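You operate a simulated robot arm through the tools that you are given. There is no shell and no other tool. Be economical: measure what you need, move in short steps, check, and stop when the job is done.

You run a simulated robot arm. Do the job below in one go: nothing can be reset, and whatever is moved stays where it is left.

TASK
Put the standing tag from the top of the timber bench on the white cleaning card.

The check looks at the end state, three seconds after you hand in, the way a careful person would. Anything else that was tipped, shoved, dropped, spilled or broken makes it a failure.

THE ROBOT
A 6-joint arm with a two-finger parallel gripper, fixed in place. Base frame: the origin is at the foot of the arm, x ahead of it, y to its left, z up; the work surface is at about z = 0. Readings come in mm, degrees, newtons and seconds.
With the tool pointing down near the work surface it reaches from about 160 to 420 mm from the base axis. Its first joint turns from -66.0 to 66.0 degrees. Payload 1.57 kg.
Tool frame: the origin (TCP) lies between the finger pads and is the grasp point; the fingertips stand 30 mm ahead of it; z points along the fingers, y is the line along which they close. The gripper opens to 80 mm. The fingers are 17 mm wide and 12 mm thick; the gripper's body (40 by 82 mm) begins 80 mm behind the TCP.
Orientation is that of the tool frame in the base frame, as a unit quaternion [x, y, z, w]. With the fingers straight down and closing along the base's y, the tool's x points along the base's -x, its y along +y and its z along -z.

THE INTERFACE
- The arm moves only by the tool nudge_tool. Its argument "steps" is a list of rows, each an object of numbers (a shift or turn left out is 0, a gripper value left out holds the last): "hand": the finger opening in mm, from 0 to 80; "x", "y", "z": the shift along the tool's x, y, z in units of 30 mm (1.0 is 30 mm); "wx", "wy", "wz": the turn, a rotation vector about the tool's x, y, z in units of 8 degrees (1.0 is 8 degrees). In form: [{"hand": .., "x": .., "y": .., "z": .., "wx": .., "wy": .., "wz": ..}, ...]. A call has 1 to 8 rows; each row shifts and turns the commanded pose from where the row before left it, along the tool's axes as they then stand. A call with a number of a shift or a turn outside -1 to 1 is refused whole. Each row takes 0.2 s and may step no farther than 50 mm and 8.6 degrees from the row before; otherwise, or with a gripper value out of range, the whole call is refused. A pose out of reach is approached as far as the arm can. The call stops where the force on the tool passes 40 N (or 10 N more than at its start, if that is more) or the arm is blocked; 0.2 s more then pass. The fingers move at their own pace (about 153 mm/s each) and stop on an object; they squeeze with about 34 N. The grip force told is the motor's: it shows also when the fingers shut on nothing. Time passes only in rows, and 0.2 s behind the last, so rows that do not move let the fingers close. The reply holds the time, the measured pose of the TCP, the force on the tool along the base axes, the opening and the grip force, in the units named above and with some noise, and new pictures: "views" is both (left out), scene, wrist or none.
- Cameras (640 x 400 px; columns grow to the right, rows downward): "scene" is fixed at [51.1, -327, 427]; the picture's right is [0.81, -0.58, 0.00], its down [-0.33, -0.45, -0.83] and it looks along [0.48, 0.67, -0.56] (base axes); focal length 315 px, centre (320, 200). "wrist" rides on the gripper at [-32, 0, -78] in the tool frame; the picture's right is [0.00, -1.00, 0.00], its down [0.97, 0.00, -0.24] and it looks along [0.24, 0.00, 0.97] (tool axes); focal length 218 px, centre (320, 200). There is no depth. A picture from a camera that has moved, and an enlarged one, comes with that camera's place and axes in the base frame and with its lens.
- inspect(camera, box): a new picture of the part [left, top, right, bottom] of that camera's present view, enlarged. It takes no simulated time.
- close_job(): hands the job in; it is judged then, once.

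Work in short steps. Places have to be worked out from the pictures, the camera data and where the tool is seen: move nearer, look again, correct. Check each grasp and each placing, and mend what went wrong. You have 90 turns and 150 pictures in all, those below and enlarged ones among them. Open the gripper and draw the arm clear of the work before you hand the job in, unless the task says otherwise; then end with one line.

The tools are called after "Request:" as a command line: name --argument value ..., lists and objects as JSON in quotes. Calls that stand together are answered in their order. nudge_tool: Moves the arm, as the interface text tells. Its arguments: {"type":"object","properties":{"steps":{"type":"array"},"views":{"type":"string","enum":["both","scene","wrist","none"]}},"required":["steps"]} The other tools are called the same way: inspect (camera, box) takes an enlarged picture of a part of a camera's view; close_job () hands the job in.

At the start:

```text
t: 0.0
tcp_pos: [260.0, -104.1, 214.9]
tool_rot: [0.001, 1.0, -0.001, 0.001]
contact_force: [-0.4, 0.2, -0.1]
grip_width: 79.9
gripper_force: 0.1
```

scene: 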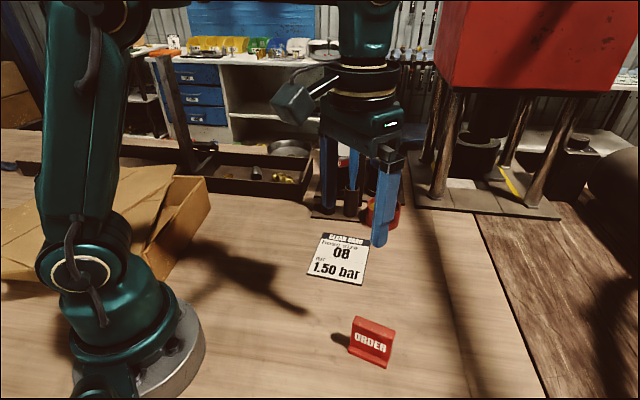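
wrist: 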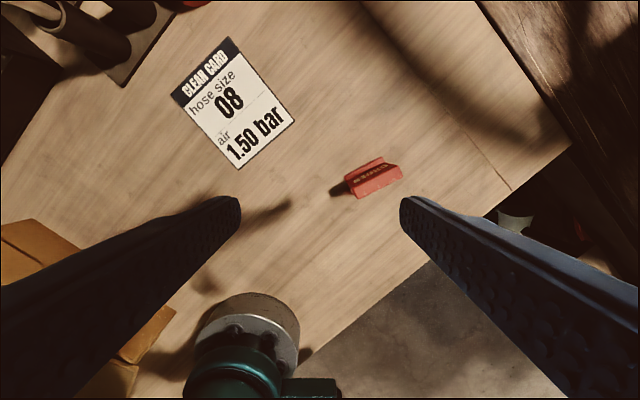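

I see the red ORDER tag standing at about (243,-177) and the card's centre at about (335,3). I'll enlarge both views to get the tag's shape and orientation.

Request:
inspect --camera "scene" --box '[300, 290, 440, 390]'

Request:
inspect --camera "wrist" --box '[310, 130, 430, 220]'

Request:
inspect --camera "scene" --box '[280, 140, 420, 300]'

```text
4.00 times, centred on (370, 340) of scene
camera zoom: at [51.1, -327.0, 427.0], right [0.81, -0.58, 0.0], down [-0.33, -0.45, -0.83], along [0.48, 0.67, -0.56], focal length 1260 px, centre (120, -360)
```

zoom: 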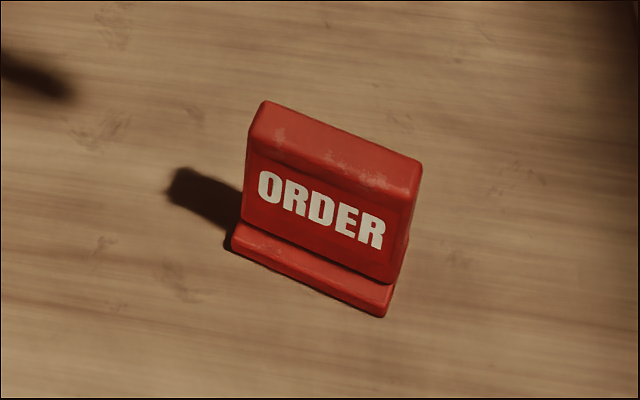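

```text
4.44 times, centred on (370, 175) of wrist
camera zoom: at [290.8, -105.5, 292.8], right [0.0, -1.0, 0.0], down [-0.97, 0.0, 0.24], along [-0.24, 0.0, -0.97], focal length 970 px, centre (98, 311)
```

zoom: 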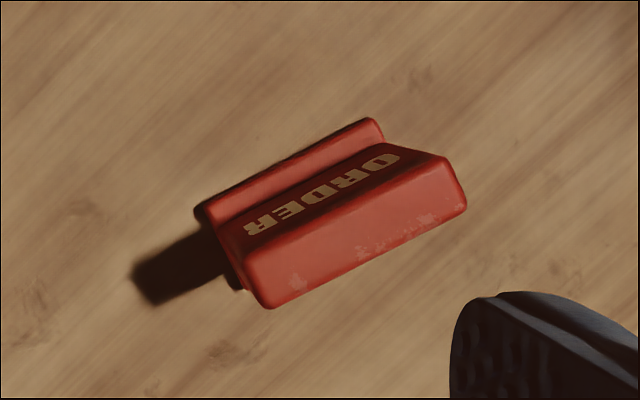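

```text
2.50 times, centred on (350, 220) of scene
camera zoom: at [51.1, -327.0, 427.0], right [0.81, -0.58, 0.0], down [-0.33, -0.45, -0.83], along [0.48, 0.67, -0.56], focal length 788 px, centre (245, 150)
```

zoom: 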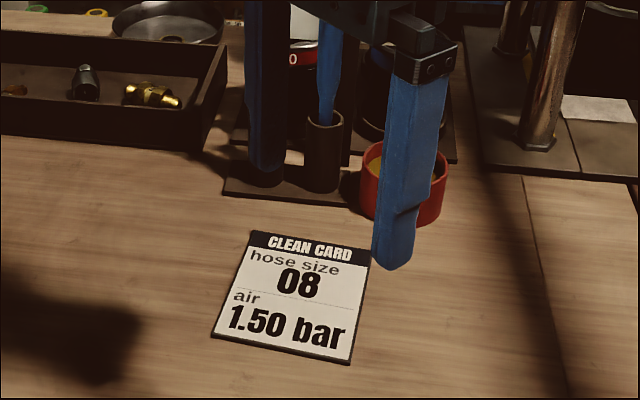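

The tag is an upside-down T: foot about 54×24 mm, height about 55 mm, centre near (252,-167), with the plate normal about 29° from +x. The card is about 98×119 mm, centred near (337,5). I'll turn the tool about 61° where it is, so the fingers close across the plate's thickness.

Request:
nudge_tool --steps '[{"hand": 80, "wz": 0.957}, {"wz": 0.957}, {"wz": 0.957}, {"wz": 0.957}, {"wz": 0.957}, {"wz": 0.957}, {"wz": 0.957}, {"wz": 0.957}]' --views "wrist"

```text
t: 1.8
tcp_pos: [259.6, -106.8, 214.8]
tool_rot: [0.511, 0.859, 0.0, 0.001]
contact_force: [0.3, 0.8, 0.6]
grip_width: 79.9
gripper_force: 0.0
camera wrist: at [274.4, -134.4, 292.6], right [-0.88, -0.48, 0.0], down [-0.46, 0.85, 0.24], along [-0.11, 0.21, -0.97], focal length 218 px, centre (320, 200)
```

wrist: 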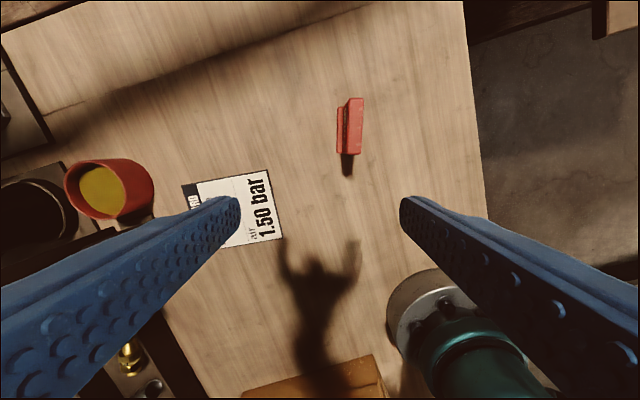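

The tool's y axis now lies along the plate normal. I'll move over the tag and come down to about z=140.

Request:
nudge_tool --steps '[{"x": -0.55, "y": -0.396, "z": 0.6}, {"x": -0.55, "y": -0.396, "z": 0.9}, {"x": -0.55, "y": -0.396, "z": 0.9}, {}]'

```text
t: 2.8
tcp_pos: [250.2, -167.5, 142.5]
tool_rot: [0.509, 0.861, 0.0, 0.0]
contact_force: [0.1, 0.2, 0.0]
grip_width: 80.2
gripper_force: 0.2
camera wrist: at [266.2, -195.1, 220.8], right [-0.88, -0.48, 0.0], down [-0.47, 0.85, 0.24], along [-0.11, 0.21, -0.97], focal length 218 px, centre (320, 200)
```

scene: 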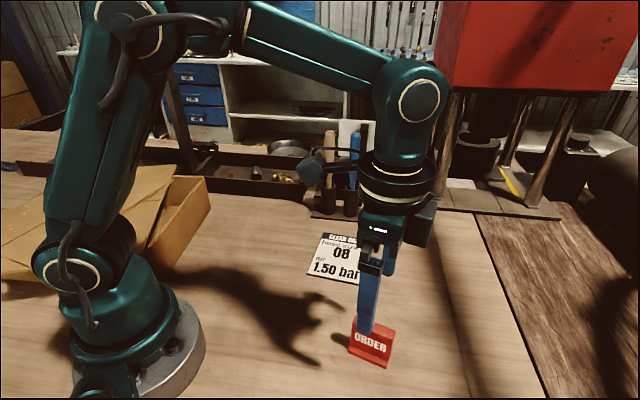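
wrist: 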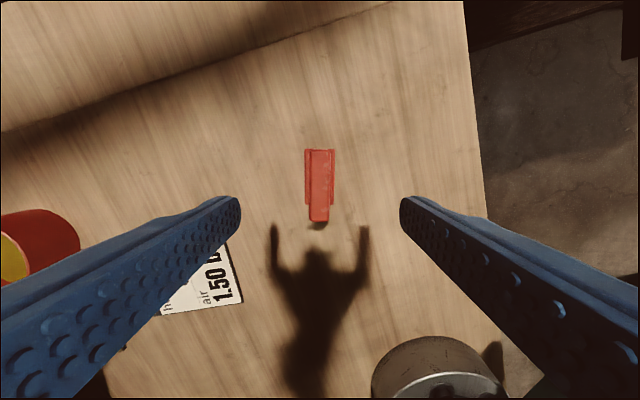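

The tag is centred between the fingers, within about 2 mm along the tool's x. I'll go straight down to TCP z of about 46, which keeps the tips above the foot, then look before closing.

Request:
nudge_tool --steps '[{"z": 0.8}, {"z": 0.8}, {"z": 0.8}, {"z": 0.8}, {}]'

```text
t: 4.0
tcp_pos: [252.1, -165.8, 44.6]
tool_rot: [0.51, 0.86, -0.001, 0.001]
contact_force: [0.4, -0.2, 0.2]
grip_width: 80.1
gripper_force: 0.1
camera wrist: at [268.0, -193.4, 122.8], right [-0.88, -0.48, 0.0], down [-0.47, 0.85, 0.24], along [-0.11, 0.21, -0.97], focal length 218 px, centre (320, 200)
```

scene: 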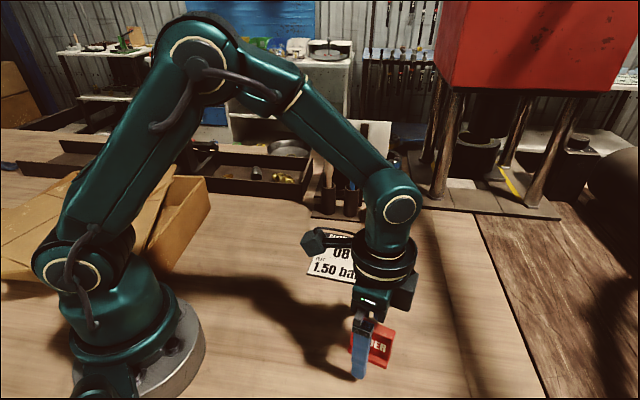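
wrist: 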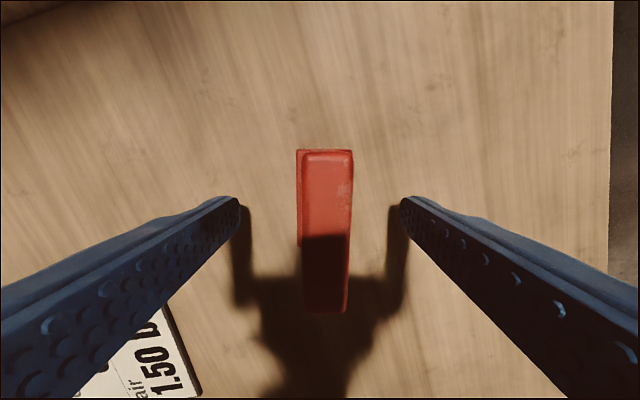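

The tag is about 2 mm towards -y and 4 mm towards -x in the tool frame. I'll correct for that and close.

Request:
nudge_tool --steps '[{"x": -0.13, "y": -0.077}, {}, {"hand": 40}, {"hand": 0}, {}, {}]'

```text
t: 5.4
tcp_pos: [252.3, -170.4, 45.8]
tool_rot: [0.51, 0.86, -0.001, 0.0]
contact_force: [-0.2, 0.1, -0.8]
grip_width: 15.2
gripper_force: 30.9
camera wrist: at [266.6, -198.1, 123.4], right [-0.88, -0.48, 0.0], down [-0.47, 0.85, 0.24], along [-0.11, 0.21, -0.97], focal length 218 px, centre (320, 200)
```

scene: 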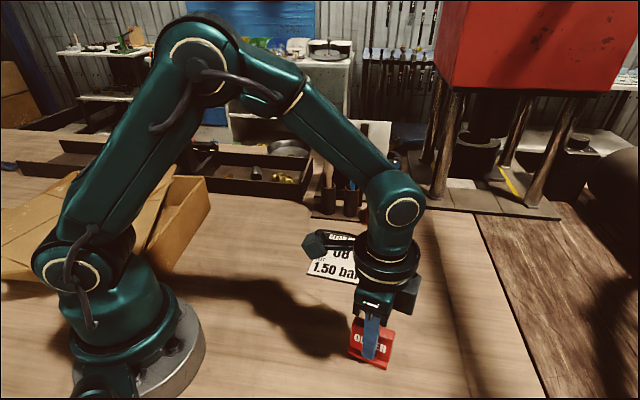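
wrist: 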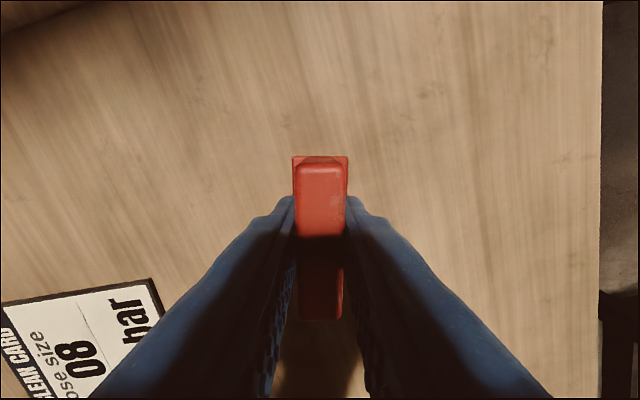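

It's held at 15.2 mm with 31 N. Next I lift straight up about 60 mm.

Request:
nudge_tool --steps '[{"z": -0.5}, {"z": -0.75}, {"z": -0.75}, {}]'

```text
t: 6.4
tcp_pos: [253.0, -170.9, 104.7]
tool_rot: [0.51, 0.86, -0.001, 0.001]
contact_force: [-0.1, 0.0, -0.1]
grip_width: 14.9
gripper_force: 30.7
camera wrist: at [267.1, -198.5, 183.5], right [-0.88, -0.48, 0.0], down [-0.47, 0.85, 0.24], along [-0.11, 0.21, -0.97], focal length 218 px, centre (320, 200)
```

scene: 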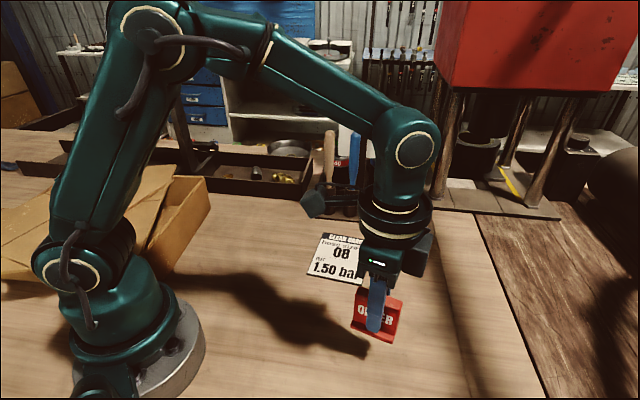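
wrist: 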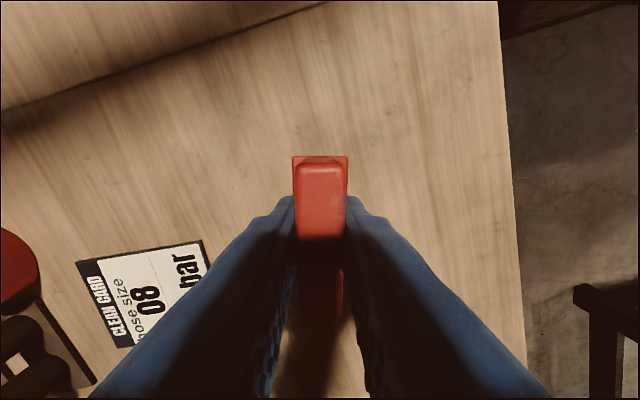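

The tag is held and upright. Triangulating its corners again puts the card's centre at about (336,3), so I carry the tag there at this height.

Request:
nudge_tool --steps '[{"x": 0.537, "y": 0.744}, {"x": 0.537, "y": 0.744}, {"x": 0.537, "y": 0.744}, {"x": 0.537, "y": 0.744}, {"x": 0.537, "y": 0.744}, {"x": 0.537, "y": 0.744}, {"x": 0.537, "y": 0.744}, {}]' --views "scene"

Request:
nudge_tool --steps '[{"wz": -0.75}, {"wz": -0.75}, {}]'

```text
t: 8.2
tcp_pos: [337.1, 2.6, 106.2]
tool_rot: [0.509, 0.861, -0.001, 0.0]
contact_force: [0.2, -0.5, -1.6]
grip_width: 15.2
gripper_force: 30.4
```

scene: 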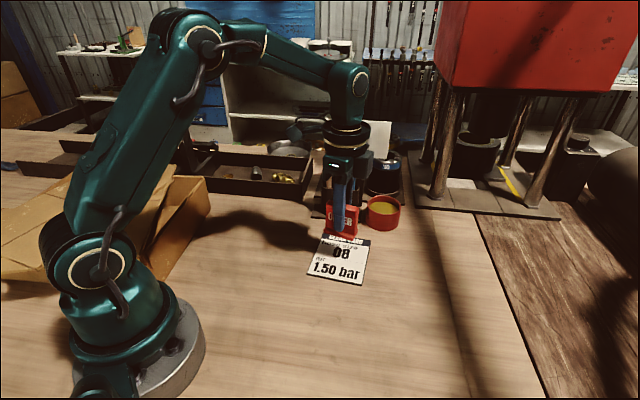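

```text
t: 9.0
tcp_pos: [335.0, 3.0, 107.9]
tool_rot: [0.416, 0.909, -0.001, 0.001]
contact_force: [-0.2, 0.0, 0.3]
grip_width: 14.9
gripper_force: 31.1
camera wrist: at [355.3, -21.5, 185.1], right [-0.76, -0.65, 0.0], down [-0.63, 0.74, 0.24], along [-0.16, 0.18, -0.97], focal length 218 px, centre (320, 200)
```

scene: 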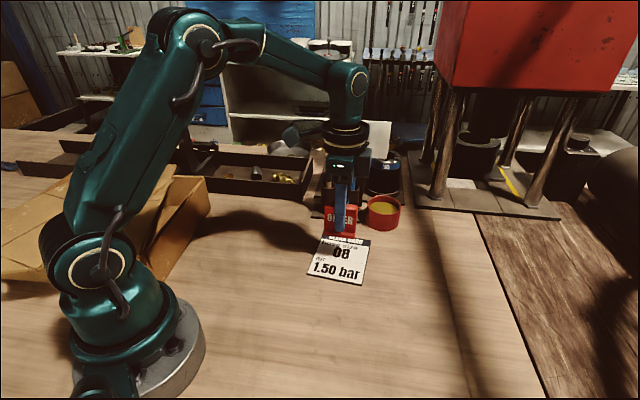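
wrist: 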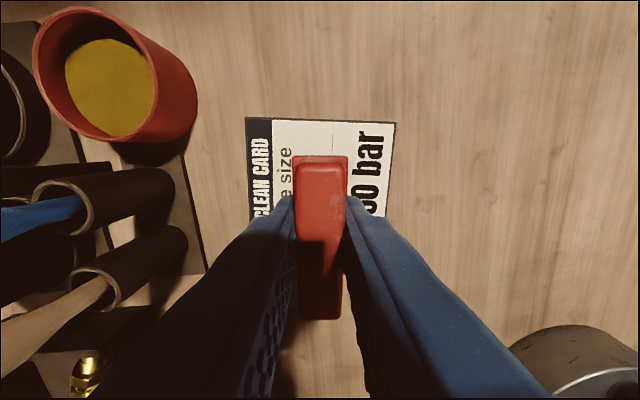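

The tag is over the card and lined up with it, and the tubes and cup are clear. I'll lower about 55 mm and then feel for contact.

Request:
nudge_tool --steps '[{"z": 0.6}, {"z": 0.6}, {"z": 0.5}, {"z": 0.1}, {}]'

```text
t: 10.2
tcp_pos: [336.2, 2.7, 53.1]
tool_rot: [0.418, 0.909, 0.001, 0.001]
contact_force: [-0.6, 0.0, -0.1]
grip_width: 15.1
gripper_force: 30.6
camera wrist: at [356.6, -21.4, 130.4], right [-0.76, -0.65, 0.0], down [-0.63, 0.74, 0.24], along [-0.16, 0.18, -0.97], focal length 218 px, centre (320, 200)
```

scene: 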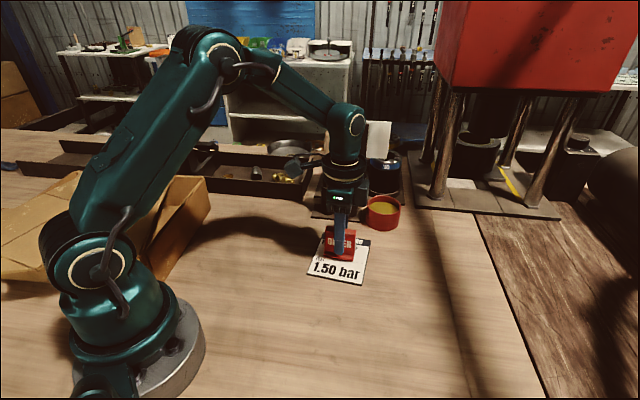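
wrist: 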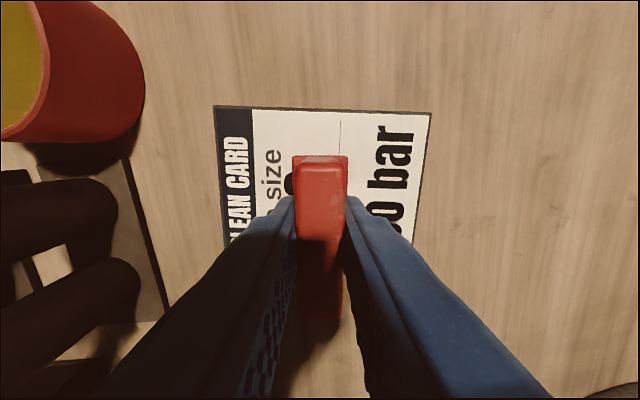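

No contact yet at z≈53, and the card is still well placed under the tag. I'll go down in small steps and watch the force.

Request:
nudge_tool --steps '[{"z": 0.07}, {"z": 0.05}, {"z": 0.04}, {}]' --views "none"

Request:
nudge_tool --steps '[{"z": 0.03}, {}]' --views "none"

```text
t: 11.2
tcp_pos: [335.9, 3.0, 48.4]
tool_rot: [0.417, 0.909, 0.0, 0.002]
contact_force: [-1.8, 5.1, 17.8]
grip_width: 15.1
gripper_force: 31.2
```

```text
t: 11.8
tcp_pos: [336.1, 3.2, 49.4]
tool_rot: [0.418, 0.908, 0.002, 0.002]
contact_force: [1.6, 2.7, 24.5]
grip_width: 15.3
gripper_force: 31.6
```

The tag has touched down on the card (about 24 N). I'll ease that force off a little, then open gently.

Request:
nudge_tool --steps '[{"z": -0.05}, {}, {"hand": 17}, {"hand": 22}, {"hand": 35}, {}]'

```text
t: 13.2
tcp_pos: [335.8, 1.1, 49.8]
tool_rot: [0.417, 0.909, -0.001, 0.001]
contact_force: [0.3, -0.6, -0.3]
grip_width: 34.8
gripper_force: 0.0
camera wrist: at [355.0, -22.0, 127.5], right [-0.76, -0.65, 0.0], down [-0.63, 0.74, 0.24], along [-0.16, 0.18, -0.97], focal length 218 px, centre (320, 200)
```

scene: 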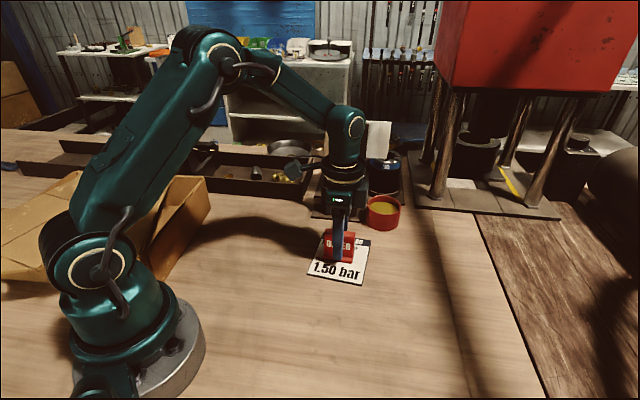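
wrist: 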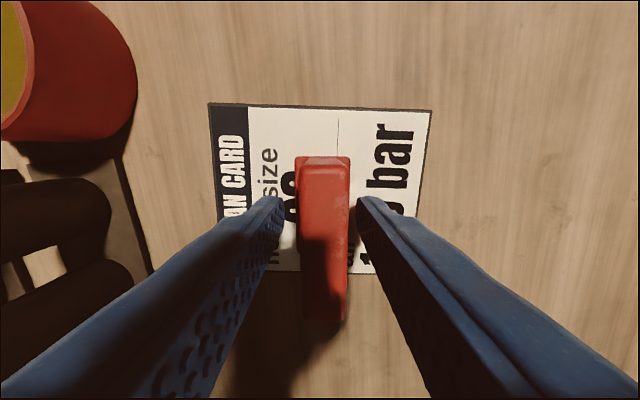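

The tag is free and standing on the card with a gap to each finger. I'll lift straight up and clear.

Request:
nudge_tool --steps '[{"z": -0.3}, {"z": -0.8}, {"z": -0.9}, {"z": -0.9}, {"z": -0.9}, {"z": -0.9}, {"x": -0.8, "y": -0.5}, {"x": -0.8, "y": -0.5}]'

Request:
inspect --camera "scene" --box '[270, 140, 430, 300]'

```text
t: 15.0
tcp_pos: [340.6, -54.9, 190.0]
tool_rot: [0.416, 0.909, 0.0, 0.001]
contact_force: [0.2, 0.6, 0.1]
grip_width: 35.1
gripper_force: 0.1
camera wrist: at [360.3, -79.2, 268.1], right [-0.76, -0.65, 0.0], down [-0.63, 0.74, 0.24], along [-0.16, 0.18, -0.97], focal length 218 px, centre (320, 200)
```

scene: 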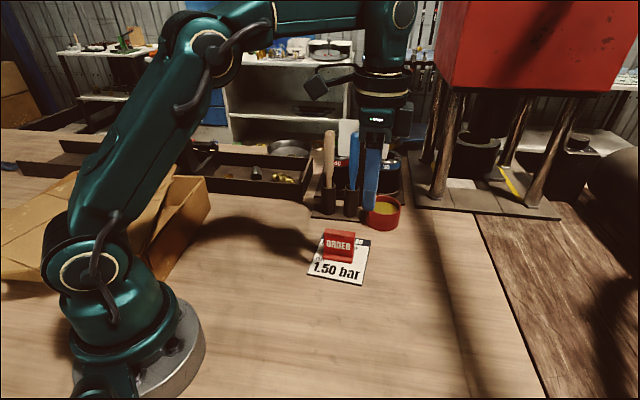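
wrist: 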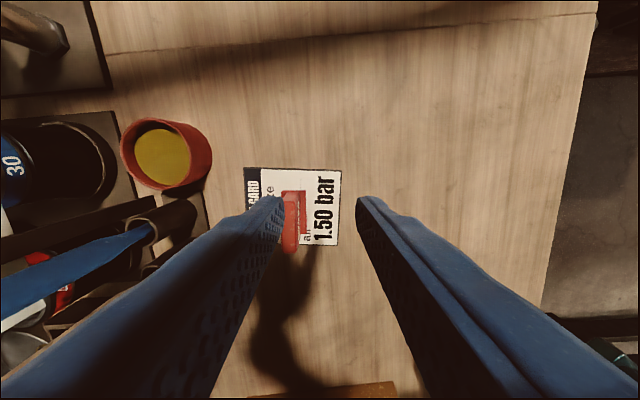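

```text
2.50 times, centred on (350, 220) of scene
camera zoom: at [51.1, -326.9, 427.0], right [0.81, -0.58, 0.0], down [-0.33, -0.45, -0.83], along [0.48, 0.67, -0.56], focal length 788 px, centre (245, 150)
```

zoom: 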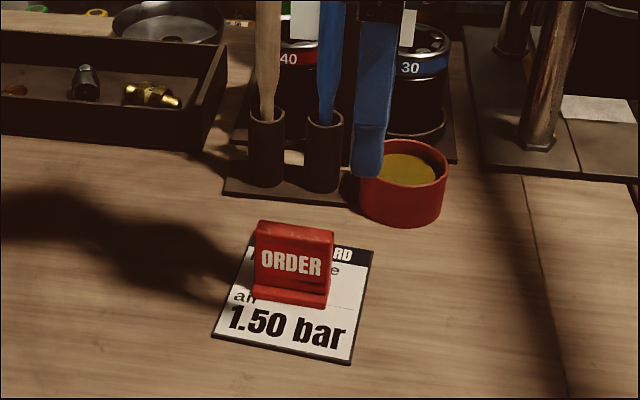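

The tag stands upright, wholly on the card, and nothing else has moved. I'll open the gripper fully and hand in.

Request:
nudge_tool --steps '[{"hand": 80, "z": -0.3}, {}]' --views "none"

Request:
close_job

```text
t: 15.6
tcp_pos: [341.6, -53.6, 197.6]
tool_rot: [0.418, 0.909, -0.001, 0.002]
contact_force: [0.3, -0.1, 0.4]
grip_width: 80.2
gripper_force: 0.0
```

```text
The job is handed in.
```

The red ORDER tag is standing upright on the white cleaning card, the last pictures show nothing else moved, and the arm is clear with the gripper open.
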